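You operate a simulated robot arm through the tools that you are given. There is no shell and no other tool. Be economical: measure what you need, move in short steps, check, and stop when the job is done.

The job below is to be done with a simulated two-armed robot. You get a single attempt, and the scene is never put back.

JOB
Try both plug gauges in bush H7, then put it in its tray.
Fine: red tray if the red gauge goes in, else green; hold the bush steady while you try the red one; both gauges go back in their wells; leave the other bushes.
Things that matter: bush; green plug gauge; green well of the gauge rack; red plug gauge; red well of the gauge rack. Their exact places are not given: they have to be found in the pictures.

It is judged by the outcome, as a careful person would: the job done as asked, and still so three seconds after it is handed in. It fails if anything else is knocked over, pushed out of place, dropped, spilled or broken.

ROBOT AND FRAMES
Two 7-joint arms with two-finger parallel grippers on one trunk, on a base that drives. Base frame: it is fixed to the floor where the robot stands at the start and does not move with it; the origin is under the middle of the robot, x ahead of it, y to its left, z up; the surface under the hand at the start is at about z = 820. Lengths are in mm, angles in rad, forces in N, time in s.
The left shoulder is at the start at [70, 163, 1195], the right one opposite. With the tool pointing down near the work surface each hand reaches from about 380 to 880 mm from the robot's upright axis, wherever it stands, measured 20 degrees to its own side. Places, roughly: green well of the gauge rack [700, 200, 800]; red well of the gauge rack [700, 100, 800]. Payload 3.43 kg a hand.
The TCP of each hand is the grasp point between the finger pads, 34 mm short of the fingertips. In the tool frame z runs along the fingers and y along their closing line. Largest opening 128 mm; finger width 24, thickness 12; the body of the gripper, 48 by 130 mm, starts 96 mm behind the TCP.
Orientation is told as [roll, pitch, yaw] about the base's x, y, z axes, in that order, counted from this pose: with the fingers straight down and closing along the base's y, the tool's x points along the base's -x, its y along +y and its z along -z.

CONTROLS
- The arms move only by the tool move_arm. It takes "left_rows", "right_rows" or both (then of equal length, played together; a hand with none holds still); each is one flat list of numbers, 7 for each row, row after row: the shift along the tool's x, y, z in mm, then the turn, a rotation vector about the tool's x, y, z in rad, then the gripper command, from -1 (shut) to 1 (fully open), values between in proportion. In form: [dx, dy, dz, rx, ry, rz, grip, dx, dy, dz, rx, ry, rz, grip, ...]. A call has 1 to 12 rows; each row is the pose to reach, as a shift and turn from the pose commanded when the call began, along the tool's axes at that moment. A row lasts 0.2 s, in which the tool goes at most 50 mm and 0.15 rad; a call with a longer step from one row to the next is refused whole, and so is a gripper value outside its range. A pose out of reach is approached as far as the arm can. The call stops where the force on the tool passes 40 N (or 10 N more than at its start, if that is more) or the arm is blocked; 0.2 s more then pass. Each finger travels about 153 mm/s and halts on what it meets, pressing with about 42 N; the grip force reading is that of the motor and also rises with nothing between the fingers. The clock runs only during rows and for 0.2 s after the last one: add rows that repeat a pose to give the fingers time. It gives the time, the measured TCP pose, the force on the tool (base axes), the opening and the grip force at its end, in the units of the frame above (readings bear some noise), with the torque about the TCP (base axes, N m) and any sound that the robot's microphone picked up, and new pictures: "pictures" is both (left out), scene, wrist or none (wrist: the cameras of the hands that moved).
- Cameras (640 x 400 px; columns grow to the right, rows downward): "scene" is now at [126.7, 19.4, 1403.9]; the picture's right is [0.25, -0.97, 0.00], its down [-0.72, -0.19, -0.67] and it looks along [0.65, 0.17, -0.74] (base axes); focal length 272 px, centre (320, 200). "left" rides on the left gripper at [76, 11, -160] in its tool frame; the picture's right is [-0.15, 0.99, 0.00], its down [-0.88, -0.13, -0.46] and it looks along [-0.45, -0.07, 0.89] (tool axes); focal length 234 px, centre (320, 200). "right" rides on the right gripper at [76, -11, -160] in its tool frame; the picture's right is [0.15, 0.99, 0.00], its down [-0.88, 0.13, -0.46] and it looks along [-0.45, 0.07, 0.89] (tool axes); focal length 234 px, centre (320, 200).
- raise_lower(by): slides the trunk up (or, below 0, down) by that many mm; the arms and the scene camera ride with it, the base frame stays. It gives what a move gives, with no picture.
- base_move(legs): drives the robot by 1 to 6 legs, each [ahead, left, turn to the left] in mm, mm and rad, along the robot's own axes; the way and the turn of a leg run together, so that a leg with both is an arc; at most 1500 mm and 3.142 rad a leg. The arms and the cameras ride along, it lands a little off, and it stops where it bumps. It gives what a move gives, and a new picture of the scene camera.
- turn_head(pan, tilt): turns the head with the scene camera to pan (to the left, within 1.501 rad either way) and tilt (down, from -0.506 to 1.204), counted from straight ahead of the robot. It gives what a move gives, and a new picture of the scene camera.
- point_at(camera, pixels): for up to 12 pixels [column, row] of the newest picture of that camera ("zoom" is the newest enlarged one), the place [x, y, z] in the base frame of the surface seen there, good to about 3 mm. No time passes.
- inspect(camera, box): a new picture of the part [left, top, right, bottom] of that camera's present view, enlarged. No time passes.
- close_job(): hands the job in; it is judged then, once.

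Keep the steps short. Do not move on a guess: measure, check each grasp and each placing, and mend mistakes. In all there are 80 turns and 260 pictures (those below and enlarged ones count). Leave the grippers open and the arms clear of the work at the hand-in unless told otherwise, and finish with a single line.

The tools are called after ">>>" as name(argument=value, ...) on one line, values as JSON. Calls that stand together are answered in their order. move_arm: Moves the arms, as the interface text tells. Its arguments: {"type":"object","properties":{"left_rows":{"type":"array"},"right_rows":{"type":"array"},"pictures":{"type":"string","enum":["both","scene","wrist","none"]}},"required":[]} The other tools are called the same way: raise_lower (by) slides the trunk up or down; base_move (legs) drives the base; turn_head (pan, tilt) turns the head that bears the scene camera; point_at (camera, pixels) gives the place of the surface under pixels of a picture; inspect (camera, box) takes an enlarged picture of a part of a camera's view; close_job () hands the job in.

At the start:

```text
time: 0.0
left_ee_pos: [565.2, 444.8, 1107.8]
left_tool_rot: [0.001, -0.001, 0.0]
left_force: [-0.2, -0.5, 0.2]
left_ft_torque: [0.01, -0.02, 0.03]
left_width: 128.2
left_gripper_force: 0.0
right_ee_pos: [699.9, -59.4, 1100.7]
right_tool_rot: [-0.002, 0.0, -0.001]
right_force: [0.2, -0.1, 0.5]
right_ft_torque: [0.01, 0.02, 0.02]
right_width: 128.1
right_gripper_force: 0.0
trunk travel left (down, up): [-675.0, 265.0]
robot x, y, heading: [-2.7, -0.8, -0.001]
head pan, tilt: [0.257, 0.836]
```

scene: 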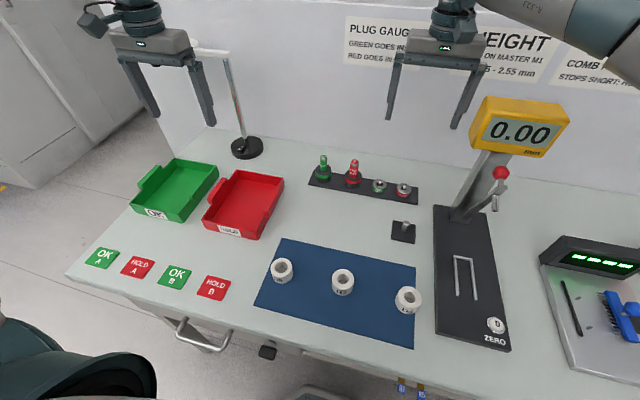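
right: 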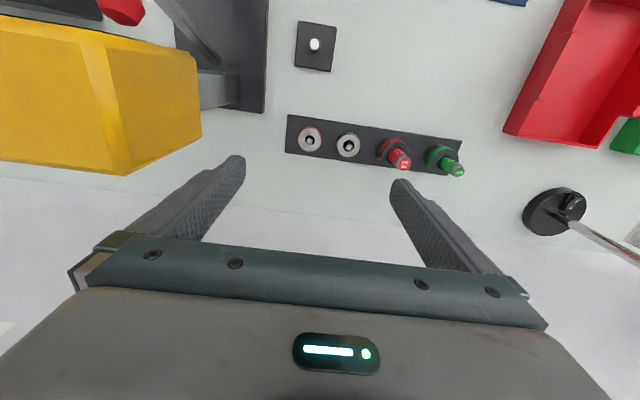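
left: 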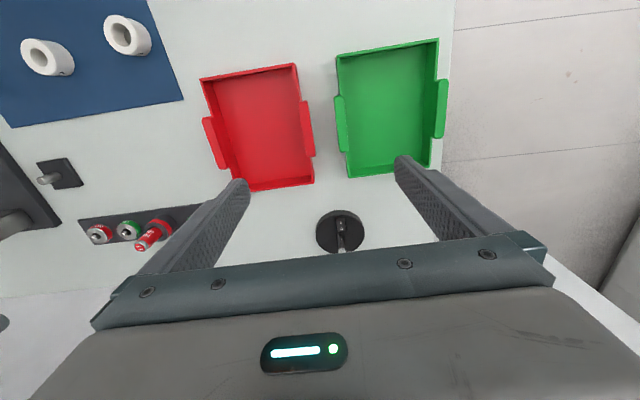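

I see three bushes on the blue mat, a gauge rack with a green gauge, a red gauge and two more round items, and the trays. I'll enlarge the bushes, the rack and the signs.

>>> inspect(camera="scene", box=[250, 240, 430, 350])

>>> inspect(camera="scene", box=[300, 140, 430, 220])

>>> inspect(camera="scene", box=[340, 10, 640, 100])

>>> inspect(camera="right", box=[270, 100, 480, 190])

```text
3.56 times, centred on (340, 295) of scene
```

zoom: 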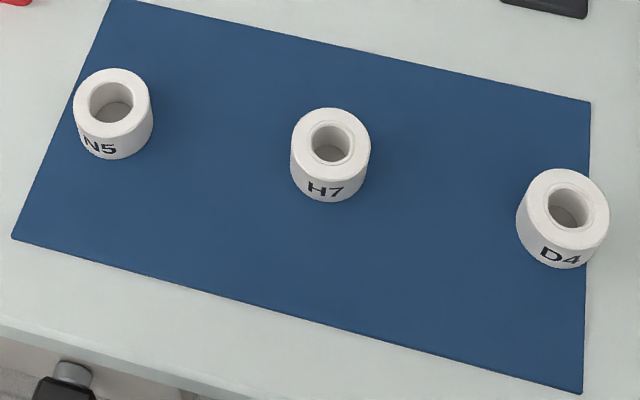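

```text
4.92 times, centred on (365, 180) of scene
```

zoom: 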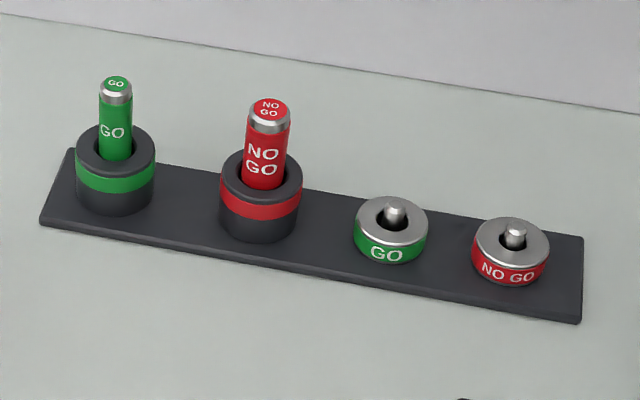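

```text
2.13 times, centred on (490, 55) of scene
```

zoom: 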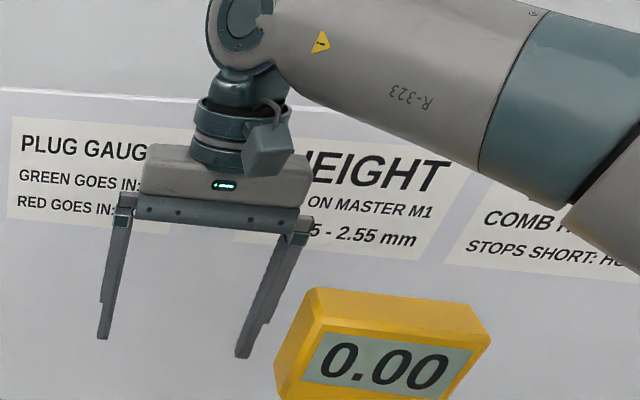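

```text
3.05 times, centred on (375, 145) of right
```

zoom: 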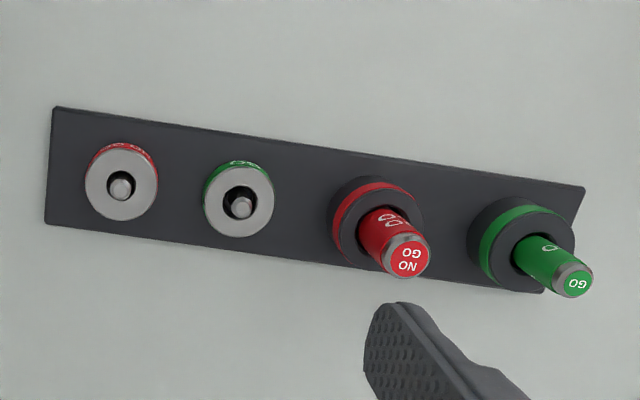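

H7 is the middle bush, and the gauges stand in black wells with the handles up. I'll measure points on the right-camera zoom and the scene.

>>> point_at(camera="zoom", pixels=[[576, 282], [406, 265], [480, 225], [570, 225], [520, 205], [340, 220], [415, 200], [378, 185], [60, 115], [575, 195]])

>>> inspect(camera="scene", box=[310, 258, 374, 298])

```text
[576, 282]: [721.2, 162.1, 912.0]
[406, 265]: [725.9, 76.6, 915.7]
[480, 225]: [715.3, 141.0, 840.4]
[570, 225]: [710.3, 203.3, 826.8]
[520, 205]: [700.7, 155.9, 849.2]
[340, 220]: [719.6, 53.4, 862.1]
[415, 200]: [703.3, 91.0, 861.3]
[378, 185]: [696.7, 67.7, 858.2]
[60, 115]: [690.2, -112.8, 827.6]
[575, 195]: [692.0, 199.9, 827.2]
```

```text
10.00 times, centred on (342, 278) of scene
```

zoom: 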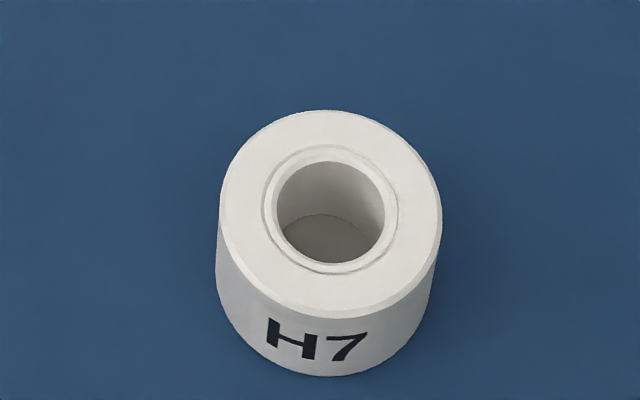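

The zoom shows H7 with its bore chamfer. I'll measure its rim, the bore floor and the mat.

>>> point_at(camera="zoom", pixels=[[226, 205], [438, 205], [330, 114], [330, 308], [270, 205], [395, 205], [330, 152], [330, 268], [335, 240], [560, 250], [310, 372], [100, 100]])

>>> inspect(camera="scene", box=[310, 150, 374, 190])

```text
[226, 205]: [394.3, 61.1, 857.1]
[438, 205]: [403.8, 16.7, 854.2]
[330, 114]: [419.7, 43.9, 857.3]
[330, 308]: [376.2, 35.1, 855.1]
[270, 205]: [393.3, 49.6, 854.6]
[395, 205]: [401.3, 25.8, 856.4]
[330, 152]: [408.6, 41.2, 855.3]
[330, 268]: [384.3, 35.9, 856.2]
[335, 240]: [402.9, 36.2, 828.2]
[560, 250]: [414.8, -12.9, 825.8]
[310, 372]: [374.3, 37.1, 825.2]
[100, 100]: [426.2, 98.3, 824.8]
```

```text
10.00 times, centred on (342, 170) of scene
```

zoom: 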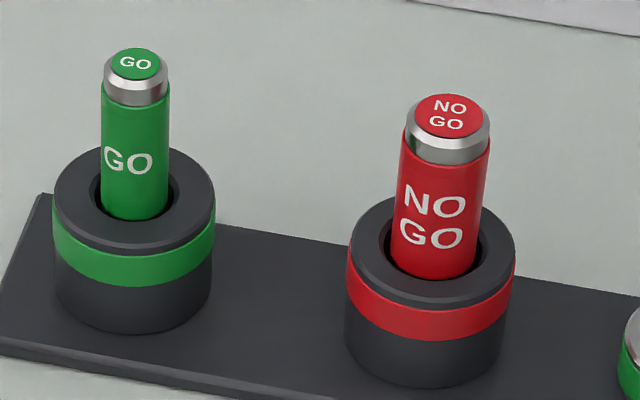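

Bush: centre about (398, 39), top z 856, about 46 mm across. Next I'll measure the handles and wells.

>>> point_at(camera="zoom", pixels=[[135, 63], [104, 100], [168, 100], [135, 150], [60, 195], [210, 195], [452, 115], [402, 160], [486, 160], [440, 210], [353, 250], [510, 250]])

>>> point_at(camera="scene", pixels=[[318, 184], [352, 192], [365, 186], [385, 185], [230, 220], [160, 200], [245, 205], [180, 190], [282, 268], [407, 296], [450, 225], [300, 230]])

```text
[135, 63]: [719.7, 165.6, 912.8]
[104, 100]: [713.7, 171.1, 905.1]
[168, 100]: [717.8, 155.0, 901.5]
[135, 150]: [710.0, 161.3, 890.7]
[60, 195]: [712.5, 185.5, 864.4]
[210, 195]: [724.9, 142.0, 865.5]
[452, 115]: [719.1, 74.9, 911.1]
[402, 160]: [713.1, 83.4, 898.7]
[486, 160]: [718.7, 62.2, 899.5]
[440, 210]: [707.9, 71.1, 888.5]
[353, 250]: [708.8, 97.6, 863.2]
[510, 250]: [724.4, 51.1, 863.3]
```

```text
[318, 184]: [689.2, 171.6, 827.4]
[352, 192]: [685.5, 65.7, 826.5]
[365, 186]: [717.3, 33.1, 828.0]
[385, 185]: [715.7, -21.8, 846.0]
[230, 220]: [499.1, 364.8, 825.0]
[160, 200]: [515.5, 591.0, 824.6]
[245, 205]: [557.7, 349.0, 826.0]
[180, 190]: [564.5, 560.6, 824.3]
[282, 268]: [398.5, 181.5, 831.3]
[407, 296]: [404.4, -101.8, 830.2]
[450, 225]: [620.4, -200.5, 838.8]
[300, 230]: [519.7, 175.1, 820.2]
```

Green gauge: axis about (719, 163), top z 912, well top z 864, handle about 18 mm thick. Red gauge: axis about (719, 74), handle about 23 mm. The right hand will work the gauges and the left hand will hold the bush. First I'll move the right hand above the green gauge, partly closed so it clears the neighbouring red one.

>>> move_arm(right_rows=[-4, 44, 14, 0, 0, 0, -0.1, -8, 88, 28, 0, 0, 0, -0.1, -12, 132, 42, 0, 0, 0, -0.1, -16, 177, 56, 0, 0, 0, -0.1, -19, 222, 70, 0, 0, 0, -0.1, -19, 222, 100, 0, 0, 0, -0.1, -19, 222, 100, 0, 0, 0, -0.1])

```text
time: 1.6
left_ee_pos: [564.5, 444.5, 1108.5]
left_tool_rot: [0.0, -0.001, 0.0]
left_force: [-1.4, 0.0, 0.1]
left_ft_torque: [-0.03, 0.0, 0.02]
left_width: 128.2
left_gripper_force: 0.0
right_ee_pos: [720.4, 163.4, 1000.8]
right_tool_rot: [0.001, -0.001, -0.001]
right_force: [-0.1, -0.8, -0.4]
right_ft_torque: [-0.04, 0.01, 0.02]
right_width: 57.6
right_gripper_force: 0.1
trunk travel left (down, up): [-675.0, 265.0]
robot x, y, heading: [-2.2, -1.5, 0.002]
head pan, tilt: [0.257, 0.836]
```

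scene: 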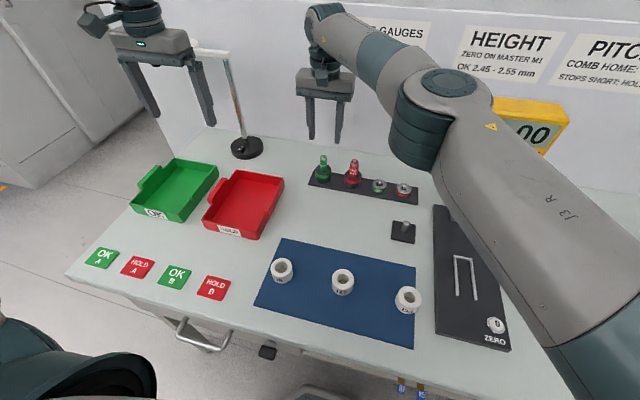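
right: 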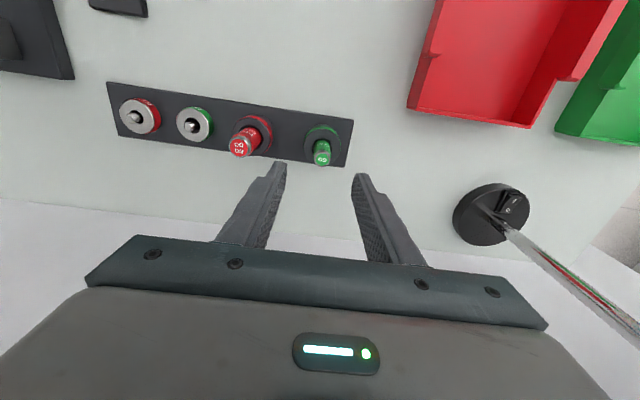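

The hand is above the green gauge at z 1000. I'll re-measure the gauge's top and well from this nearer view.

>>> inspect(camera="right", box=[210, 100, 370, 200])

```text
4.00 times, centred on (290, 150) of right
```

zoom: 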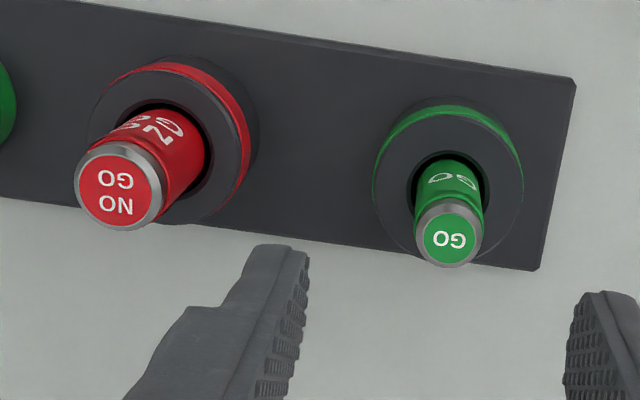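

>>> point_at(camera="zoom", pixels=[[448, 236], [424, 232], [475, 232], [449, 210], [449, 262], [118, 186], [80, 186], [158, 186], [376, 175], [518, 180], [445, 125], [450, 270]])

```text
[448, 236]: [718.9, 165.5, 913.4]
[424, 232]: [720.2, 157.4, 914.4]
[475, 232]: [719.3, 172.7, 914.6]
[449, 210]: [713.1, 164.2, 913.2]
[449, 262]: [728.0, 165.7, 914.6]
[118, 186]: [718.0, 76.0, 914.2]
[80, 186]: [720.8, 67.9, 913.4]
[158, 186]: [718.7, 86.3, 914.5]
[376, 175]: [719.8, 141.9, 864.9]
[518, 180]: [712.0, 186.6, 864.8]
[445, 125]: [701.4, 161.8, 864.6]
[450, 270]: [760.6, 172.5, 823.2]
```

The green axis reads (720, 165) and the red (719.5, 77). I'll descend to TCP z 901, so the tips sit about 2 mm above the well rim, and close.

>>> move_arm(right_rows=[0, 2, 45, 0, 0, 0, -0.1, 0, 2, 85, 0, 0, 0, -0.1, 0, 2, 99, 0, 0, 0, -0.1, 0, 2, 99, 0, 0, 0, -1, 0, 2, 99, 0, 0, 0, -1, 0, 2, 99, 0, 0, 0, -1])

```text
time: 3.0
left_ee_pos: [566.0, 444.7, 1108.3]
left_tool_rot: [0.0, 0.0, 0.001]
left_force: [-0.6, 0.2, 0.9]
left_ft_torque: [-0.01, 0.0, 0.01]
left_width: 128.0
left_gripper_force: 0.0
right_ee_pos: [719.0, 166.3, 902.8]
right_tool_rot: [0.002, -0.001, -0.002]
right_force: [0.8, 0.4, 0.0]
right_ft_torque: [0.0, -0.01, -0.02]
right_width: 18.7
right_gripper_force: 41.4
trunk travel left (down, up): [-675.0, 265.0]
robot x, y, heading: [1.1, 0.2, 0.002]
head pan, tilt: [0.257, 0.836]
```

scene: 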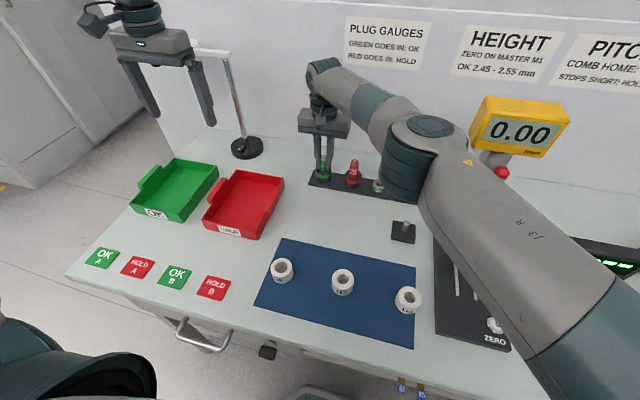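
right: 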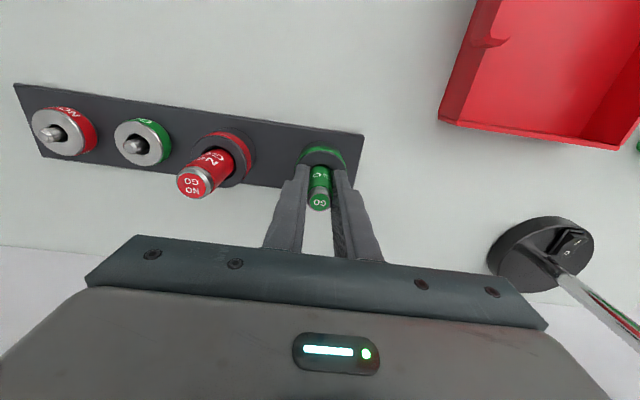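

Gripped at 18.7 mm with 41 N. I'll lift straight up 110 mm.

>>> move_arm(right_rows=[0, 0, -20, 0, 0, 0, -1, 0, 0, -50, 0, 0, 0, -1, 0, 0, -85, 0, 0, 0, -1, 0, 0, -110, 0, 0, 0, -1, 0, 0, -110, 0, 0, 0, -1])

>>> inspect(camera="scene", box=[280, 90, 376, 200])

```text
time: 4.2
left_ee_pos: [565.3, 444.9, 1108.2]
left_tool_rot: [0.001, -0.002, 0.0]
left_force: [-0.2, -0.4, 0.0]
left_ft_torque: [-0.01, 0.0, 0.01]
left_width: 128.0
left_gripper_force: 0.1
right_ee_pos: [720.0, 164.7, 1012.5]
right_tool_rot: [-0.001, 0.0, -0.001]
right_force: [-0.6, 0.8, -1.0]
right_ft_torque: [0.03, -0.01, 0.04]
right_width: 18.7
right_gripper_force: 41.9
trunk travel left (down, up): [-675.0, 265.0]
robot x, y, heading: [-0.8, 0.8, 0.003]
head pan, tilt: [0.257, 0.836]
```

scene: 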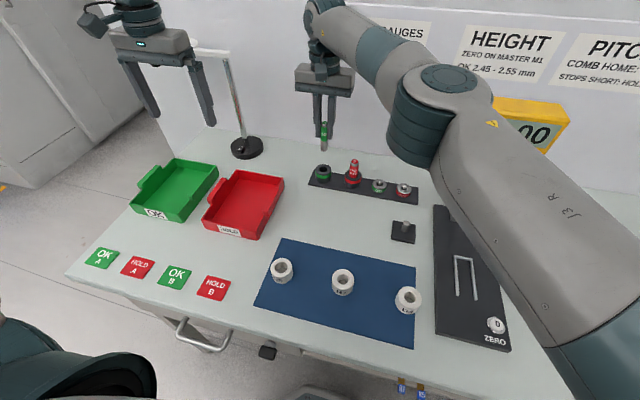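
right: 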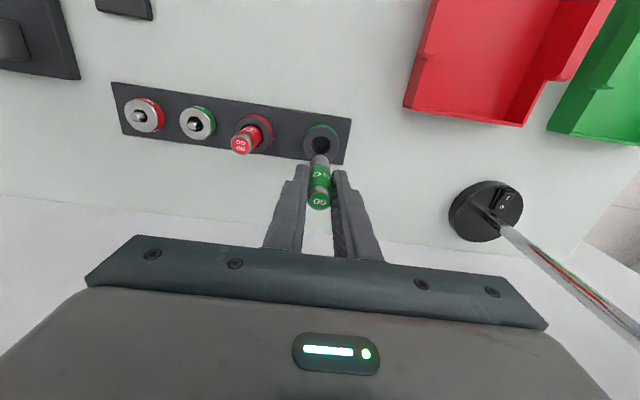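

```text
3.64 times, centred on (328, 145) of scene
```

zoom: 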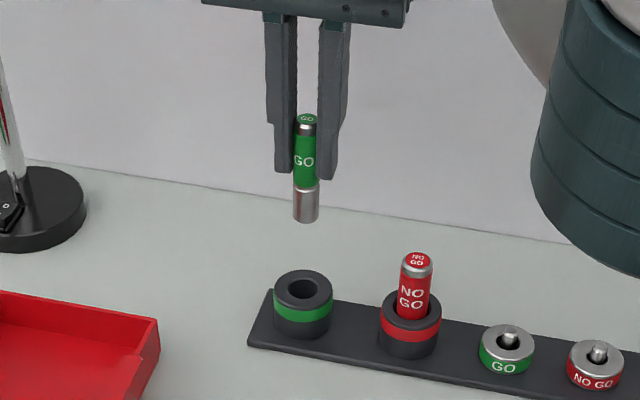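

The green gauge is out of its well, with a steel plug below the handle. I'll measure its bottom and sides.

>>> point_at(camera="zoom", pixels=[[305, 219], [305, 205], [294, 205], [317, 205], [305, 190], [305, 183], [305, 118], [303, 288], [277, 285], [330, 285]])

```text
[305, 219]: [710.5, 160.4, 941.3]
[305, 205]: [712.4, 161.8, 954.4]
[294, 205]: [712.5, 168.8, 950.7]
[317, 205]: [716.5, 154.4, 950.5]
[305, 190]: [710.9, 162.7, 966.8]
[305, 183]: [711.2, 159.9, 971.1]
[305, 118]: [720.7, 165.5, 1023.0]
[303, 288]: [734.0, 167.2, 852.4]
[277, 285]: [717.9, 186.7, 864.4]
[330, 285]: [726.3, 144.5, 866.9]
```

The plug bottom is about 72 mm below the TCP. I'll carry the gauge at this height to about 150 mm above H7.

>>> move_arm(right_rows=[40, -16, 0, 0, 0, 0, -1, 80, -32, 0, 0, 0, 0, -1, 120, -47, 0, 0, 0, 0, -1, 160, -63, 0, 0, 0, 0, -1, 200, -79, 0, 0, 0, 0, -1, 240, -94, 0, 0, 0, 0, -1, 280, -110, 0, 0, 0, 0, -1, 322, -126, 0, 0, 0, 0, -1, 322, -126, 0, 0, 0, 0, -1, 322, -126, 0, 0, 0, 0, -1])

```text
time: 6.4
left_ee_pos: [565.1, 444.6, 1107.6]
left_tool_rot: [0.0, -0.001, 0.001]
left_force: [-0.5, 0.3, -0.1]
left_ft_torque: [0.01, 0.01, -0.03]
left_width: 128.2
left_gripper_force: 0.1
right_ee_pos: [397.6, 38.9, 1011.6]
right_tool_rot: [0.001, 0.0, 0.0]
right_force: [-0.8, -0.6, -1.7]
right_ft_torque: [-0.03, 0.0, -0.02]
right_width: 18.8
right_gripper_force: 41.7
trunk travel left (down, up): [-675.0, 265.0]
robot x, y, heading: [-3.4, 1.0, 0.002]
head pan, tilt: [0.257, 0.836]
```

scene: 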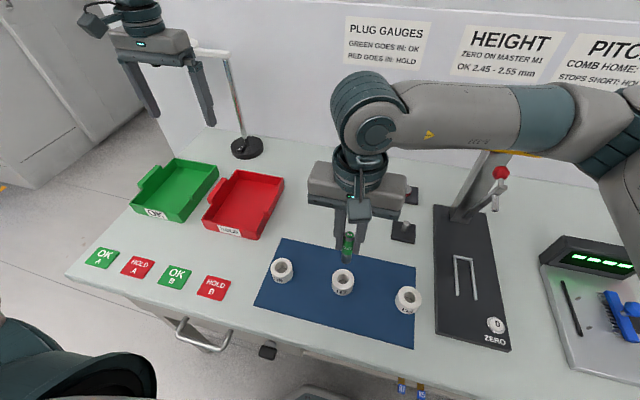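
right: 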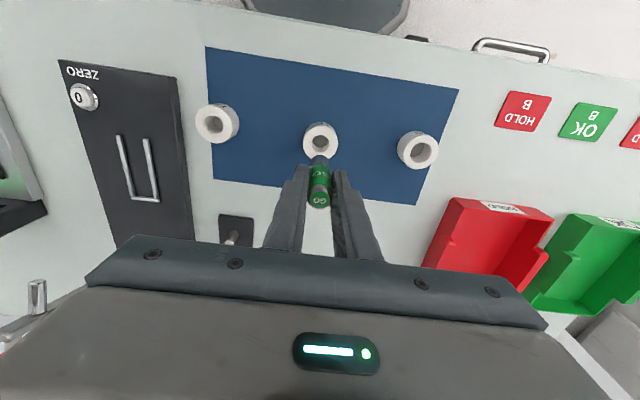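

The green gauge hangs over H7. Next comes the left hand, which must come in from the left, tilted, closing along x and clear of the right hand. First I'll yaw it 90° while bringing it to about (400, 330, 1088).

>>> move_arm(left_rows=[15, -10, 2, 0, 0, -0.143, 0.17, 30, -21, 4, 0, 0, -0.286, 0.17, 45, -31, 6, 0, 0, -0.428, 0.17, 60, -42, 8, 0, 0, -0.571, 0.17, 75, -52, 10, 0, 0, -0.714, 0.17, 90, -63, 12, 0, 0, -0.857, 0.17, 105, -73, 14, 0, 0, -1.0, 0.17, 120, -84, 16, 0, 0, -1.142, 0.17, 135, -94, 18, 0, 0, -1.285, 0.17, 150, -105, 20, 0, 0, -1.428, 0.17, 165, -115, 20, 0, 0, -1.571, 0.17, 165, -115, 20, 0, 0, -1.571, 0.17], pictures="scene")

```text
time: 9.0
left_ee_pos: [400.4, 330.4, 1087.5]
left_tool_rot: [0.002, 0.001, 1.575]
left_force: [-0.1, 0.4, 0.0]
left_ft_torque: [-0.02, -0.01, 0.0]
left_width: 74.7
left_gripper_force: 0.1
right_ee_pos: [397.5, 40.1, 1010.6]
right_tool_rot: [0.002, -0.001, -0.001]
right_force: [0.1, -0.1, -0.9]
right_ft_torque: [-0.03, 0.0, -0.03]
right_width: 18.5
right_gripper_force: 41.4
trunk travel left (down, up): [-675.0, 265.0]
robot x, y, heading: [-2.7, 0.4, 0.0]
head pan, tilt: [0.257, 0.836]
```

scene: 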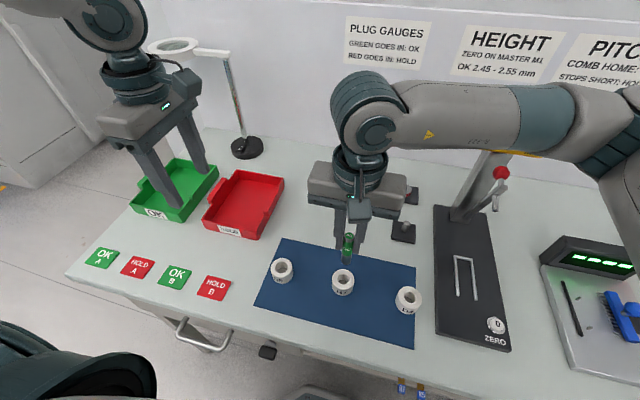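

The yaw is done. Now I'll tilt 60° (tool ry positive, camera side up) and go down to a pre-grasp point about 110 mm short of H7 along the fingers, above N5.

>>> move_arm(left_rows=[10, 0, 10, 0, 0.131, 0, 0.17, 25, 0, 25, 0, 0.262, 0, 0.17, 45, 0, 45, 0, 0.393, 0, 0.17, 65, 1, 65, 0, 0.524, 0, 0.17, 85, 1, 85, 0, 0.654, 0, 0.17, 105, 2, 105, 0, 0.785, 0, 0.17, 130, 2, 128, 0, 0.916, 0, 0.17, 155, 2, 152, 0, 1.047, 0, 0.17, 177, 2, 175, 0, 1.047, 0, 0.17, 177, 2, 175, 0, 1.047, 0, 0.17])

```text
time: 11.2
left_ee_pos: [390.3, 168.5, 937.0]
left_tool_rot: [0.0, 1.046, 1.572]
left_force: [0.4, 0.8, -0.2]
left_ft_torque: [-0.02, 0.03, -0.01]
left_width: 74.9
left_gripper_force: 0.0
left hand out of reach, approached as far as the arm can: row 9, 10
right_ee_pos: [397.2, 39.6, 1010.0]
right_tool_rot: [0.001, 0.001, -0.002]
right_force: [1.0, 0.2, -0.7]
right_ft_torque: [-0.02, 0.03, -0.01]
right_width: 18.5
right_gripper_force: 41.9
trunk travel left (down, up): [-675.0, 265.0]
robot x, y, heading: [-1.8, -1.4, -0.001]
head pan, tilt: [0.257, 0.836]
```

scene: 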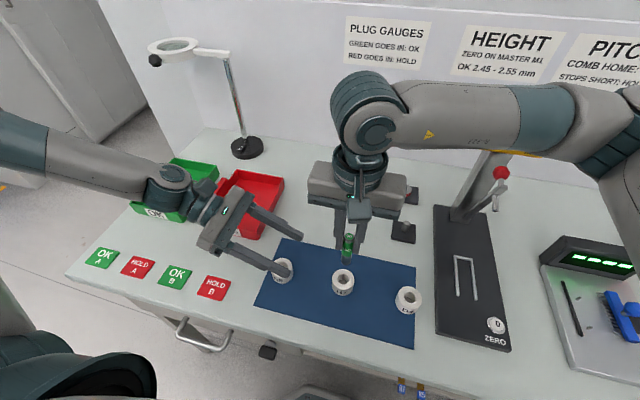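
left: 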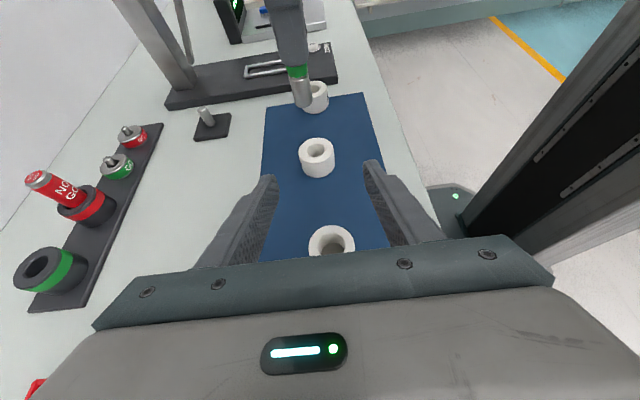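

The left hand stops short at (390, 168, 937): a pure sideways approach is out of its reach. I'll swing the approach about 30°, so the hand comes from front-left and the wrist sits further from the shoulder.

>>> move_arm(left_rows=[-2, -12, 8, -0.113, 0, 0.065, 0.17, -4, -25, 16, -0.227, 0, 0.131, 0.17, -5, -37, 25, -0.34, 0, 0.196, 0.17, -7, -50, 35, -0.454, 0, 0.262, 0.17, -7, -50, 35, -0.454, 0, 0.262, 0.17, -7, -50, 35, -0.454, 0, 0.262, 0.17])

```text
time: 12.6
left_ee_pos: [399.6, 175.6, 969.0]
left_tool_rot: [0.0, 1.041, 1.047]
left_force: [0.2, -0.4, 0.3]
left_ft_torque: [0.01, -0.04, -0.02]
left_width: 75.0
left_gripper_force: 0.0
left hand out of reach, approached as far as the arm can: row 1, 2, 3, 4, 5, 6
right_ee_pos: [397.7, 38.9, 1010.2]
right_tool_rot: [0.0, -0.001, -0.001]
right_force: [-0.4, 0.3, -0.8]
right_ft_torque: [0.0, 0.02, 0.01]
right_width: 18.6
right_gripper_force: 42.1
trunk travel left (down, up): [-675.0, 265.0]
robot x, y, heading: [-2.9, -0.0, 0.003]
head pan, tilt: [0.257, 0.836]
```

scene: 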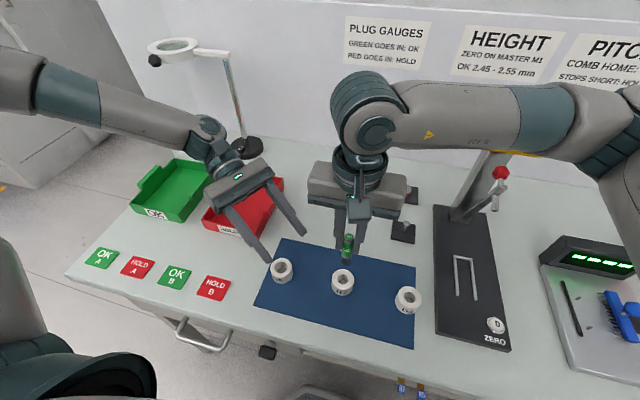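
left: 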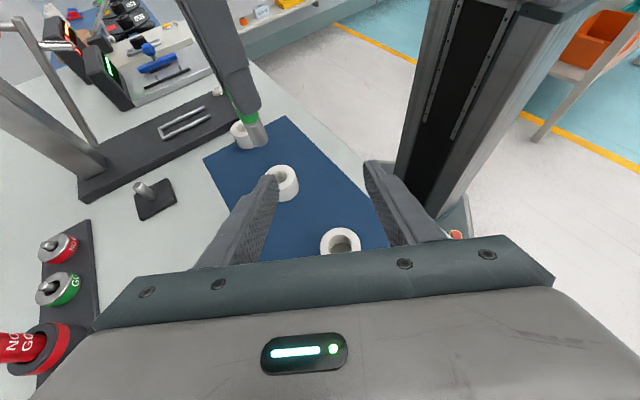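

That is worse, so the left wrist hits its joint limits there. New plan: the hold is only asked for the red gauge, so I'll try the green one now with the right hand alone. For red I'll back the base up a little and swap roles. First I'll withdraw the left hand and untilt it.

>>> move_arm(left_rows=[0, 0, -25, 0, 0, 0, 0.17, 0, 0, -60, 0, -0.14, 0, 0.17, 0, 0, -95, 0, -0.28, 0, 0.17, 0, 0, -130, 0, -0.42, 0, 0.17, 0, 0, -150, 0, -0.56, 0, 0.17, 0, 0, -150, 0, -0.7, 0, 0.17, 0, 0, -150, 0, -0.84, 0, 0.17, 0, 0, -150, 0, -0.98, 0, 0.17, 0, 0, -150, 0, -1.045, 0, 0.17, 0, 0, -150, 0, -1.045, 0, 0.17], pictures="none")

>>> move_arm(left_rows=[0, 0, 0, 0, 0, 0.14, 0.17, 0, 0, 0, 0, 0, 0.28, 0.17, 0, 0, 0, 0, 0, 0.42, 0.17, 0, 0, 0, 0, 0, 0.56, 0.17, 0, 0, 0, 0, 0, 0.7, 0.17, 0, 0, 0, 0, 0, 0.84, 0.17, 0, 0, 0, 0, 0, 0.98, 0.17, 0, 0, 0, 0, 0, 1.047, 0.17, 0, 0, 0, 0, 0, 1.047, 0.17], pictures="none")

>>> inspect(camera="right", box=[270, 100, 366, 220])

>>> inspect(camera="scene", box=[304, 220, 384, 300])

```text
time: 14.8
left_ee_pos: [463.0, 286.2, 1045.7]
left_tool_rot: [-0.001, 0.002, 1.046]
left_force: [-0.5, 0.1, -0.1]
left_ft_torque: [0.0, 0.05, 0.0]
left_width: 74.9
left_gripper_force: 0.1
right_ee_pos: [397.2, 39.4, 1011.9]
right_tool_rot: [0.0, -0.001, -0.004]
right_force: [0.2, -0.6, -1.2]
right_ft_torque: [0.01, 0.02, 0.02]
right_width: 18.4
right_gripper_force: 42.2
trunk travel left (down, up): [-675.0, 265.0]
robot x, y, heading: [2.4, -1.0, 0.001]
head pan, tilt: [0.257, 0.836]
```

```text
time: 16.8
left_ee_pos: [462.8, 285.6, 1045.5]
left_tool_rot: [-0.002, 0.0, -0.001]
left_force: [-0.1, -0.3, -0.8]
left_ft_torque: [0.0, 0.0, -0.01]
left_width: 74.8
left_gripper_force: 0.1
right_ee_pos: [396.6, 38.9, 1010.9]
right_tool_rot: [0.0, 0.001, -0.001]
right_force: [1.3, 0.6, -1.3]
right_ft_torque: [-0.01, 0.0, -0.04]
right_width: 18.8
right_gripper_force: 42.2
trunk travel left (down, up): [-675.0, 265.0]
robot x, y, heading: [-1.4, 2.4, 0.003]
head pan, tilt: [0.257, 0.836]
```

```text
3.33 times, centred on (318, 160) of right
```

zoom: 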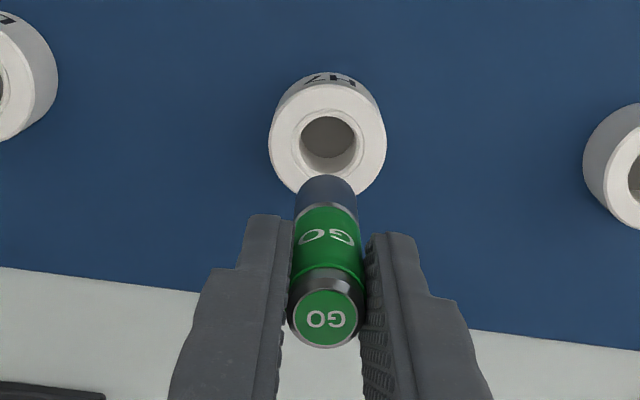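

```text
5.00 times, centred on (344, 260) of scene
```

zoom: 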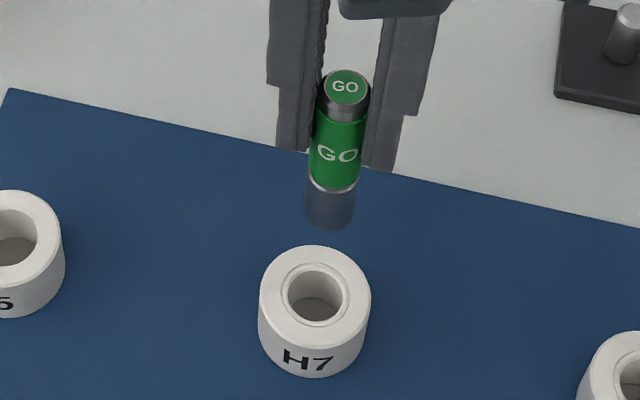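

I'll measure the bush rim and gauge together in this view for alignment.

>>> point_at(camera="zoom", pixels=[[262, 292], [368, 292], [315, 248], [315, 346], [287, 296], [343, 296], [315, 268], [315, 321], [345, 85], [309, 205], [353, 205], [331, 218]])

>>> inspect(camera="right", box=[286, 110, 350, 150])

```text
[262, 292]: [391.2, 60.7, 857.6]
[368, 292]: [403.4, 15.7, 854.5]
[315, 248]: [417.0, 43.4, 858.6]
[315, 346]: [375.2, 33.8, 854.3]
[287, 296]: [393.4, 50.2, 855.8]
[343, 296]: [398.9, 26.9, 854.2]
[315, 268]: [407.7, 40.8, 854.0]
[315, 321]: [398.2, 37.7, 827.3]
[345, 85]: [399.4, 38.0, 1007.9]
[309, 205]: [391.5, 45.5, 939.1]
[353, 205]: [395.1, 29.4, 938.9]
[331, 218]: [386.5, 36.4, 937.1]
```

```text
10.00 times, centred on (318, 130) of right
```

zoom: 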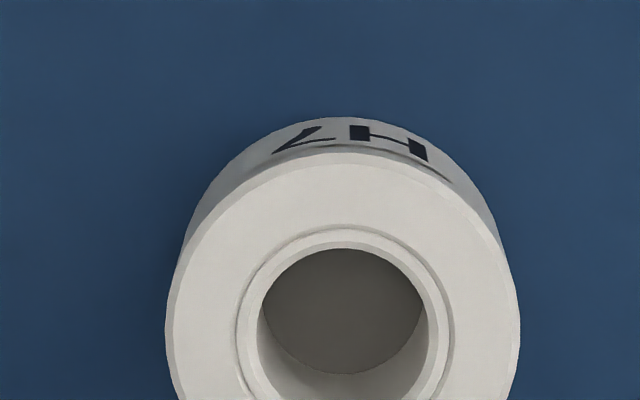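

The gauge top reads lower than I expected (1008 instead of about 1022). I'll check it for slip in both cameras.

>>> inspect(camera="right", box=[286, 140, 350, 220])

>>> point_at(camera="right", pixels=[[319, 197], [319, 190], [319, 204], [319, 165], [319, 180], [319, 135], [313, 135], [326, 135]])

>>> point_at(camera="scene", pixels=[[349, 237], [349, 235], [349, 242], [346, 250], [346, 258], [346, 264]])

```text
5.00 times, centred on (318, 180) of right
```

zoom: 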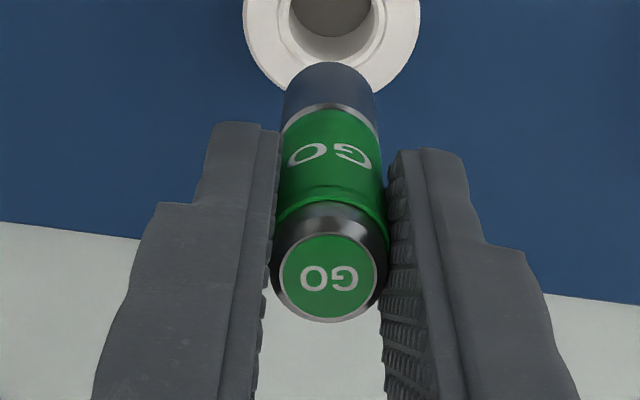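

```text
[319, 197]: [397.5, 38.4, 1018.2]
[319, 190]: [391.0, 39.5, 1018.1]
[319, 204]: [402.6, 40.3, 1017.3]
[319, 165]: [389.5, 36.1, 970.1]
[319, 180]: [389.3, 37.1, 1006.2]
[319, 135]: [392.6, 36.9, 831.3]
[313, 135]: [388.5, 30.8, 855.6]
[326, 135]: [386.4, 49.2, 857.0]
```

```text
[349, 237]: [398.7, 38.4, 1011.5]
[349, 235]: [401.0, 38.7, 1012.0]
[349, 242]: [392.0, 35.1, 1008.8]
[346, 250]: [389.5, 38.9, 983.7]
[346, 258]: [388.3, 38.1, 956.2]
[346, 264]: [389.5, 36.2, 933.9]
```

The axes agree within about 1 mm: gauge at (397.5, 38.5), bore at (397.2, 38.6). I'll lower in small steps. It stops by itself on force.

>>> move_arm(right_rows=[0, 0, 30, 0, 0, 0, -1, 0, 0, 60, 0, 0, 0, -1, 0, 0, 68, 0, 0, 0, -1, 0, 0, 73, 0, 0, 0, -1, 0, 0, 78, 0, 0, 0, -1, 0, 0, 83, 0, 0, 0, -1, 0, 0, 83, 0, 0, 0, -1])

>>> inspect(camera="scene", box=[304, 220, 384, 300])

```text
time: 18.4
left_ee_pos: [463.7, 286.1, 1044.1]
left_tool_rot: [-0.003, 0.003, 0.0]
left_force: [1.0, -0.2, 0.0]
left_ft_torque: [0.01, -0.01, 0.01]
left_width: 74.9
left_gripper_force: 0.0
right_ee_pos: [396.1, 39.4, 929.1]
right_tool_rot: [0.0, -0.001, 0.0]
right_force: [-0.2, 0.3, -1.3]
right_ft_torque: [0.0, 0.02, 0.01]
right_width: 18.7
right_gripper_force: 42.0
trunk travel left (down, up): [-675.0, 265.0]
robot x, y, heading: [2.8, -0.4, 0.003]
head pan, tilt: [0.257, 0.836]
```

scene: 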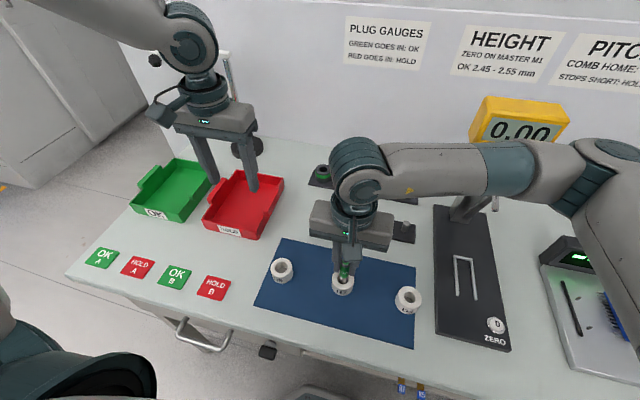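
right: 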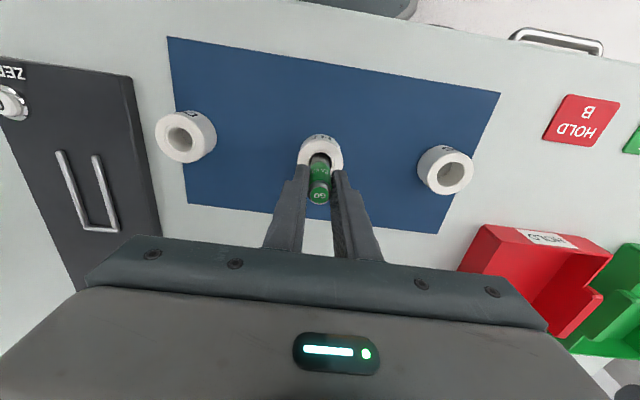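

```text
5.00 times, centred on (344, 260) of scene
```

zoom: 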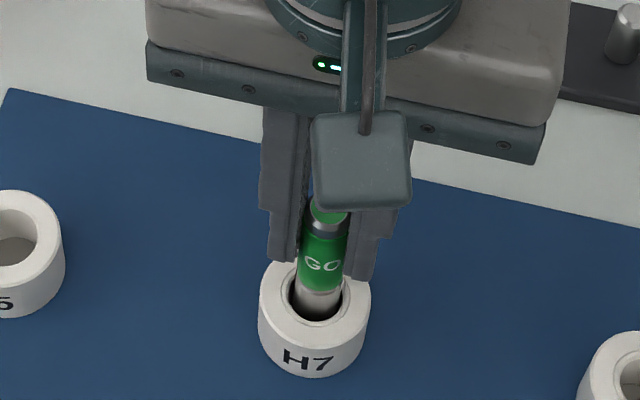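

No force, and the plug is at the bore mouth and looks centred. I'll go down in 4 mm steps to full depth.

>>> move_arm(right_rows=[0, 0, 4, 0, 0, 0, -1, 0, 0, 8, 0, 0, 0, -1, 0, 0, 12, 0, 0, 0, -1, 0, 0, 16, 0, 0, 0, -1, 0, 0, 19, 0, 0, 0, -1, 0, 0, 22, 0, 0, 0, -1, 0, 0, 22, 0, 0, 0, -1], pictures="wrist")

>>> inspect(camera="scene", box=[304, 240, 384, 300])

```text
time: 20.0
left_ee_pos: [461.5, 286.7, 1045.7]
left_tool_rot: [-0.001, 0.0, 0.001]
left_force: [-0.9, 0.0, 0.2]
left_ft_torque: [0.02, -0.01, 0.03]
left_width: 75.0
left_gripper_force: 0.0
right_ee_pos: [396.1, 39.2, 908.1]
right_tool_rot: [0.003, -0.004, -0.002]
right_force: [0.8, -0.5, 26.8]
right_ft_torque: [0.05, -0.14, 0.0]
right_width: 19.0
right_gripper_force: 41.6
trunk travel left (down, up): [-675.0, 265.0]
robot x, y, heading: [-2.1, 5.4, 0.002]
head pan, tilt: [0.257, 0.836]
```

right: 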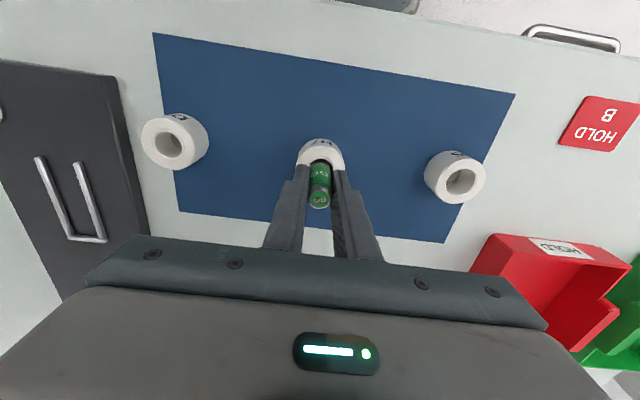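

```text
6.67 times, centred on (344, 270) of scene
```

zoom: 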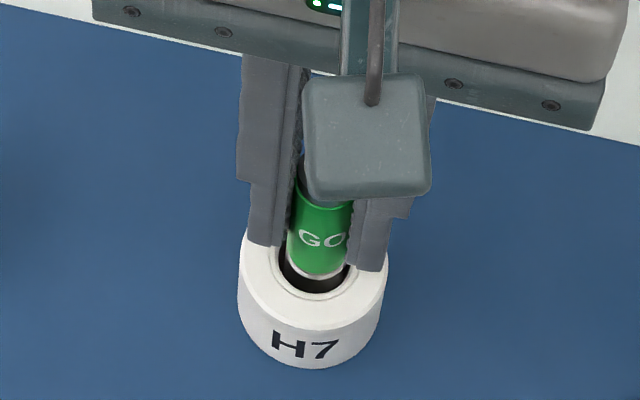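

There's 27 N of resistance at TCP 908, and most of the plug is inside. I'll measure the handle/plug boundary and the rim to confirm the depth.

>>> point_at(camera="zoom", pixels=[[315, 268], [315, 276], [315, 282], [315, 290], [315, 310], [245, 255], [382, 275], [320, 240], [318, 185]])

>>> inspect(camera="scene", box=[328, 262, 360, 290])

>>> inspect(camera="right", box=[288, 130, 352, 220])

```text
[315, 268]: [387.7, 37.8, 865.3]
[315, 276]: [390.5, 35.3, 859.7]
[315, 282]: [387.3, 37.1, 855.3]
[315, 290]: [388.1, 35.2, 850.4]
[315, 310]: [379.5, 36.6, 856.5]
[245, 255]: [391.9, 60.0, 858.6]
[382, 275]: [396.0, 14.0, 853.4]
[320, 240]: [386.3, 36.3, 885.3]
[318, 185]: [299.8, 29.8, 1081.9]
```

```text
14.29 times, centred on (344, 276) of scene
```

zoom: 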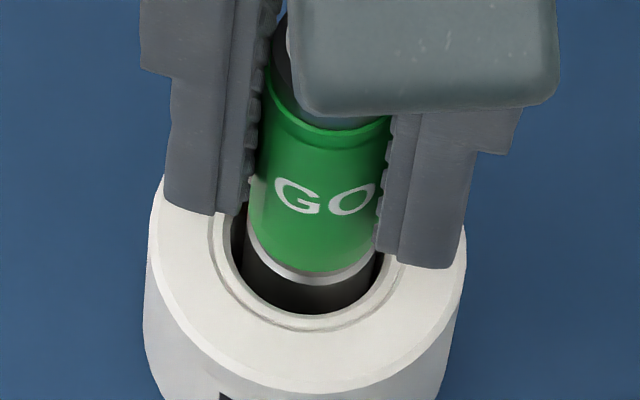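

```text
4.44 times, centred on (320, 175) of right
```

zoom: 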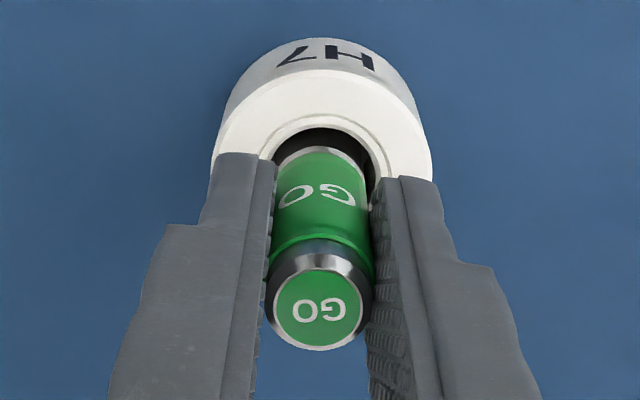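

The plug is inside up to the handle boundary, z about 858 against the 856 rim. It bottomed, so green goes in. I'll withdraw it slowly and check that the bush stays down.

>>> move_arm(right_rows=[0, 0, -6, 0, 0, 0, -1, 0, 0, -12, 0, 0, 0, -1, 0, 0, -20, 0, 0, 0, -1, 0, 0, -30, 0, 0, 0, -1, 0, 0, -45, 0, 0, 0, -1, 0, 0, -75, 0, 0, 0, -1, 0, 0, -110, 0, 0, 0, -1, 0, 0, -110, 0, 0, 0, -1])

>>> inspect(camera="scene", box=[304, 220, 384, 300])

```text
time: 21.8
left_ee_pos: [463.3, 285.8, 1045.0]
left_tool_rot: [-0.003, 0.003, -0.002]
left_force: [-1.4, -0.6, -1.1]
left_ft_torque: [-0.03, 0.02, -0.01]
left_width: 75.1
left_gripper_force: 0.0
right_ee_pos: [396.8, 37.5, 1017.2]
right_tool_rot: [-0.001, 0.001, -0.002]
right_force: [-0.4, -0.2, -0.6]
right_ft_torque: [0.01, 0.04, 0.01]
right_width: 18.7
right_gripper_force: 41.3
trunk travel left (down, up): [-675.0, 265.0]
robot x, y, heading: [-1.7, -0.5, -0.003]
head pan, tilt: [0.257, 0.836]
```

scene: 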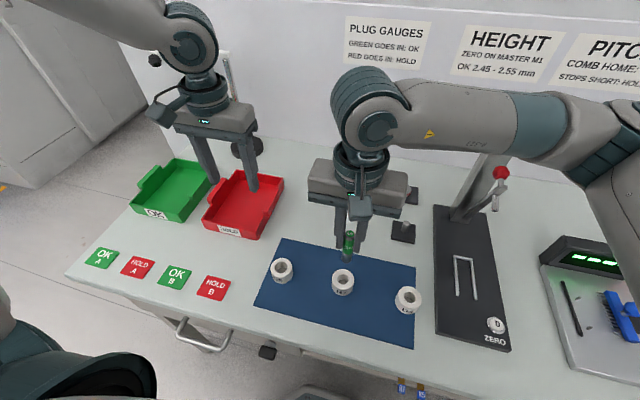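
right: 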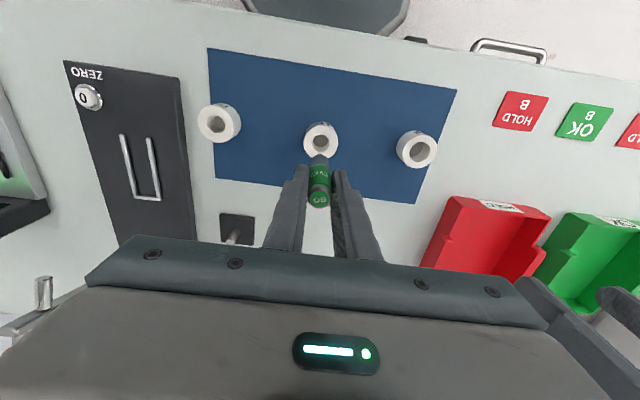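

```text
5.00 times, centred on (344, 260) of scene
```

zoom: 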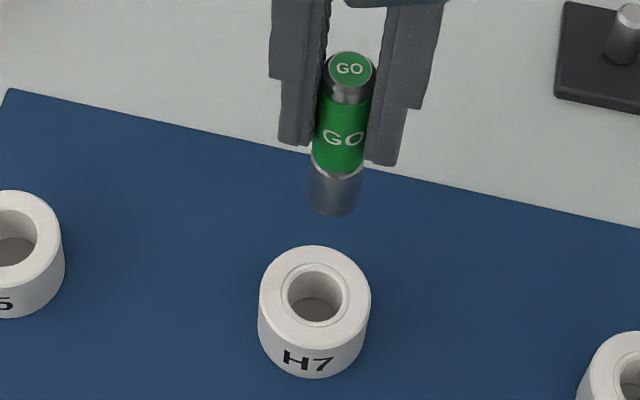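

Bush undisturbed. I'll carry the green gauge back over its well by reversing the same shifts.

>>> move_arm(right_rows=[-42, 16, 0, 0, 0, 0, -1, -82, 32, 0, 0, 0, 0, -1, -122, 47, 0, 0, 0, 0, -1, -162, 63, 0, 0, 0, 0, -1, -202, 79, 0, 0, 0, 0, -1, -242, 94, 0, 0, 0, 0, -1, -282, 110, 0, 0, 0, 0, -1, -322, 126, 0, 0, 0, 0, -1, -322, 126, 0, 0, 0, 0, -1, -322, 126, 0, 0, 0, 0, -1], pictures="wrist")

>>> inspect(camera="scene", box=[280, 90, 376, 200])

>>> inspect(camera="right", box=[270, 110, 366, 220])

```text
time: 24.0
left_ee_pos: [464.4, 285.7, 1044.8]
left_tool_rot: [0.0, 0.002, 0.0]
left_force: [-1.4, 0.8, 0.2]
left_ft_torque: [0.01, 0.03, -0.02]
left_width: 75.1
left_gripper_force: 0.1
right_ee_pos: [719.2, 164.4, 1016.4]
right_tool_rot: [0.002, 0.0, -0.004]
right_force: [-0.4, -0.2, -1.4]
right_ft_torque: [-0.03, 0.0, 0.0]
right_width: 18.7
right_gripper_force: 42.0
trunk travel left (down, up): [-675.0, 265.0]
robot x, y, heading: [0.3, 1.0, -0.001]
head pan, tilt: [0.257, 0.836]
```

right: 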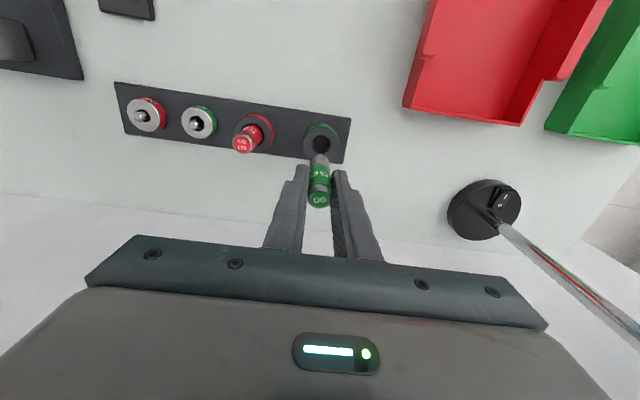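

```text
3.64 times, centred on (328, 145) of scene
```

zoom: 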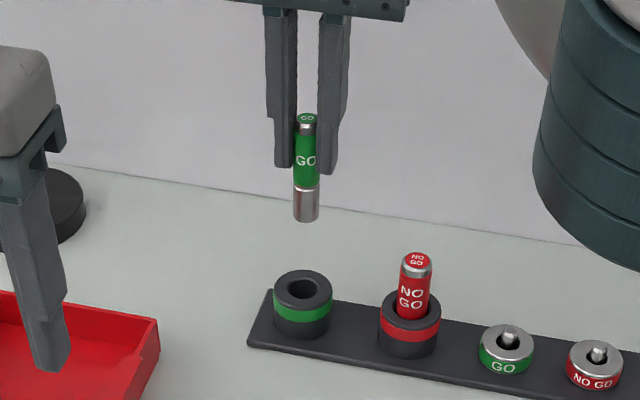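

```text
3.64 times, centred on (318, 165) of right
```

zoom: 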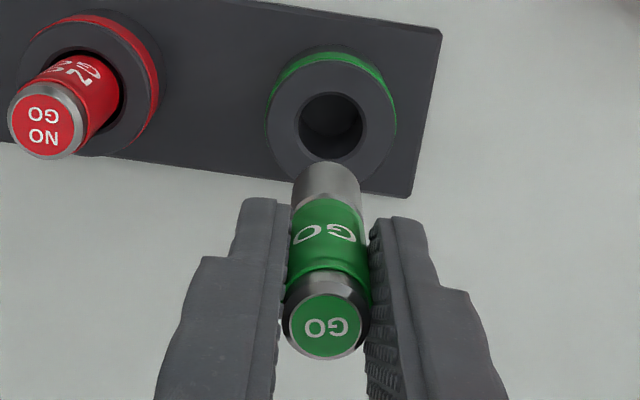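

Centred over the green well. I'll lower into it; the last part is slow, with the force stop as guard.

>>> move_arm(right_rows=[0, 0.5, 35, 0, 0, 0, -1, 0, 0.5, 60, 0, 0, 0, -1, 0, 0.5, 70, 0, 0, 0, -1, 0, 0.5, 80, 0, 0, 0, -1, 0, 0.5, 90, 0, 0, 0, -1, 0, 0.5, 98, 0, 0, 0, -1, 0, 0.5, 103, 0, 0, 0, -1, 0, 0.5, 107, 0, 0, 0, -1, 0, 0.5, 107, 0, 0, 0, -1], pictures="wrist")

>>> inspect(camera="scene", box=[280, 110, 376, 200])

```text
time: 26.0
left_ee_pos: [463.7, 286.9, 1045.1]
left_tool_rot: [-0.001, 0.002, 0.001]
left_force: [0.3, 0.8, -0.1]
left_ft_torque: [-0.02, 0.04, 0.02]
left_width: 75.0
left_gripper_force: 0.0
right_ee_pos: [718.7, 165.8, 909.1]
right_tool_rot: [0.002, 0.0, -0.003]
right_force: [-1.7, 0.1, -1.7]
right_ft_torque: [-0.01, 0.0, -0.02]
right_width: 18.6
right_gripper_force: 42.2
trunk travel left (down, up): [-675.0, 265.0]
robot x, y, heading: [-4.6, -1.8, 0.002]
head pan, tilt: [0.257, 0.836]
```

right: 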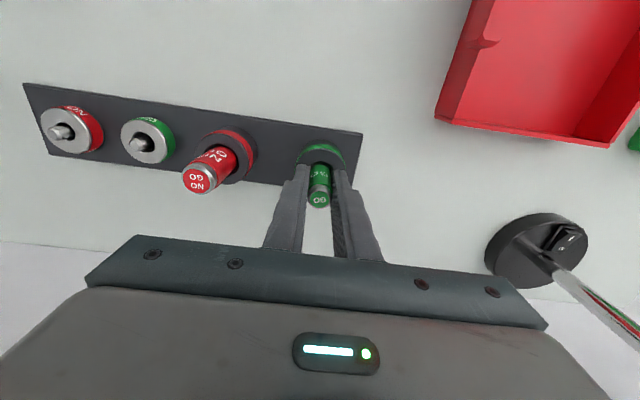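

```text
4.44 times, centred on (328, 155) of scene
```

zoom: 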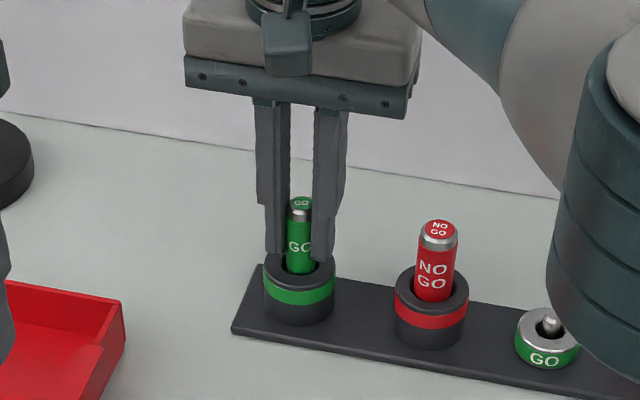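

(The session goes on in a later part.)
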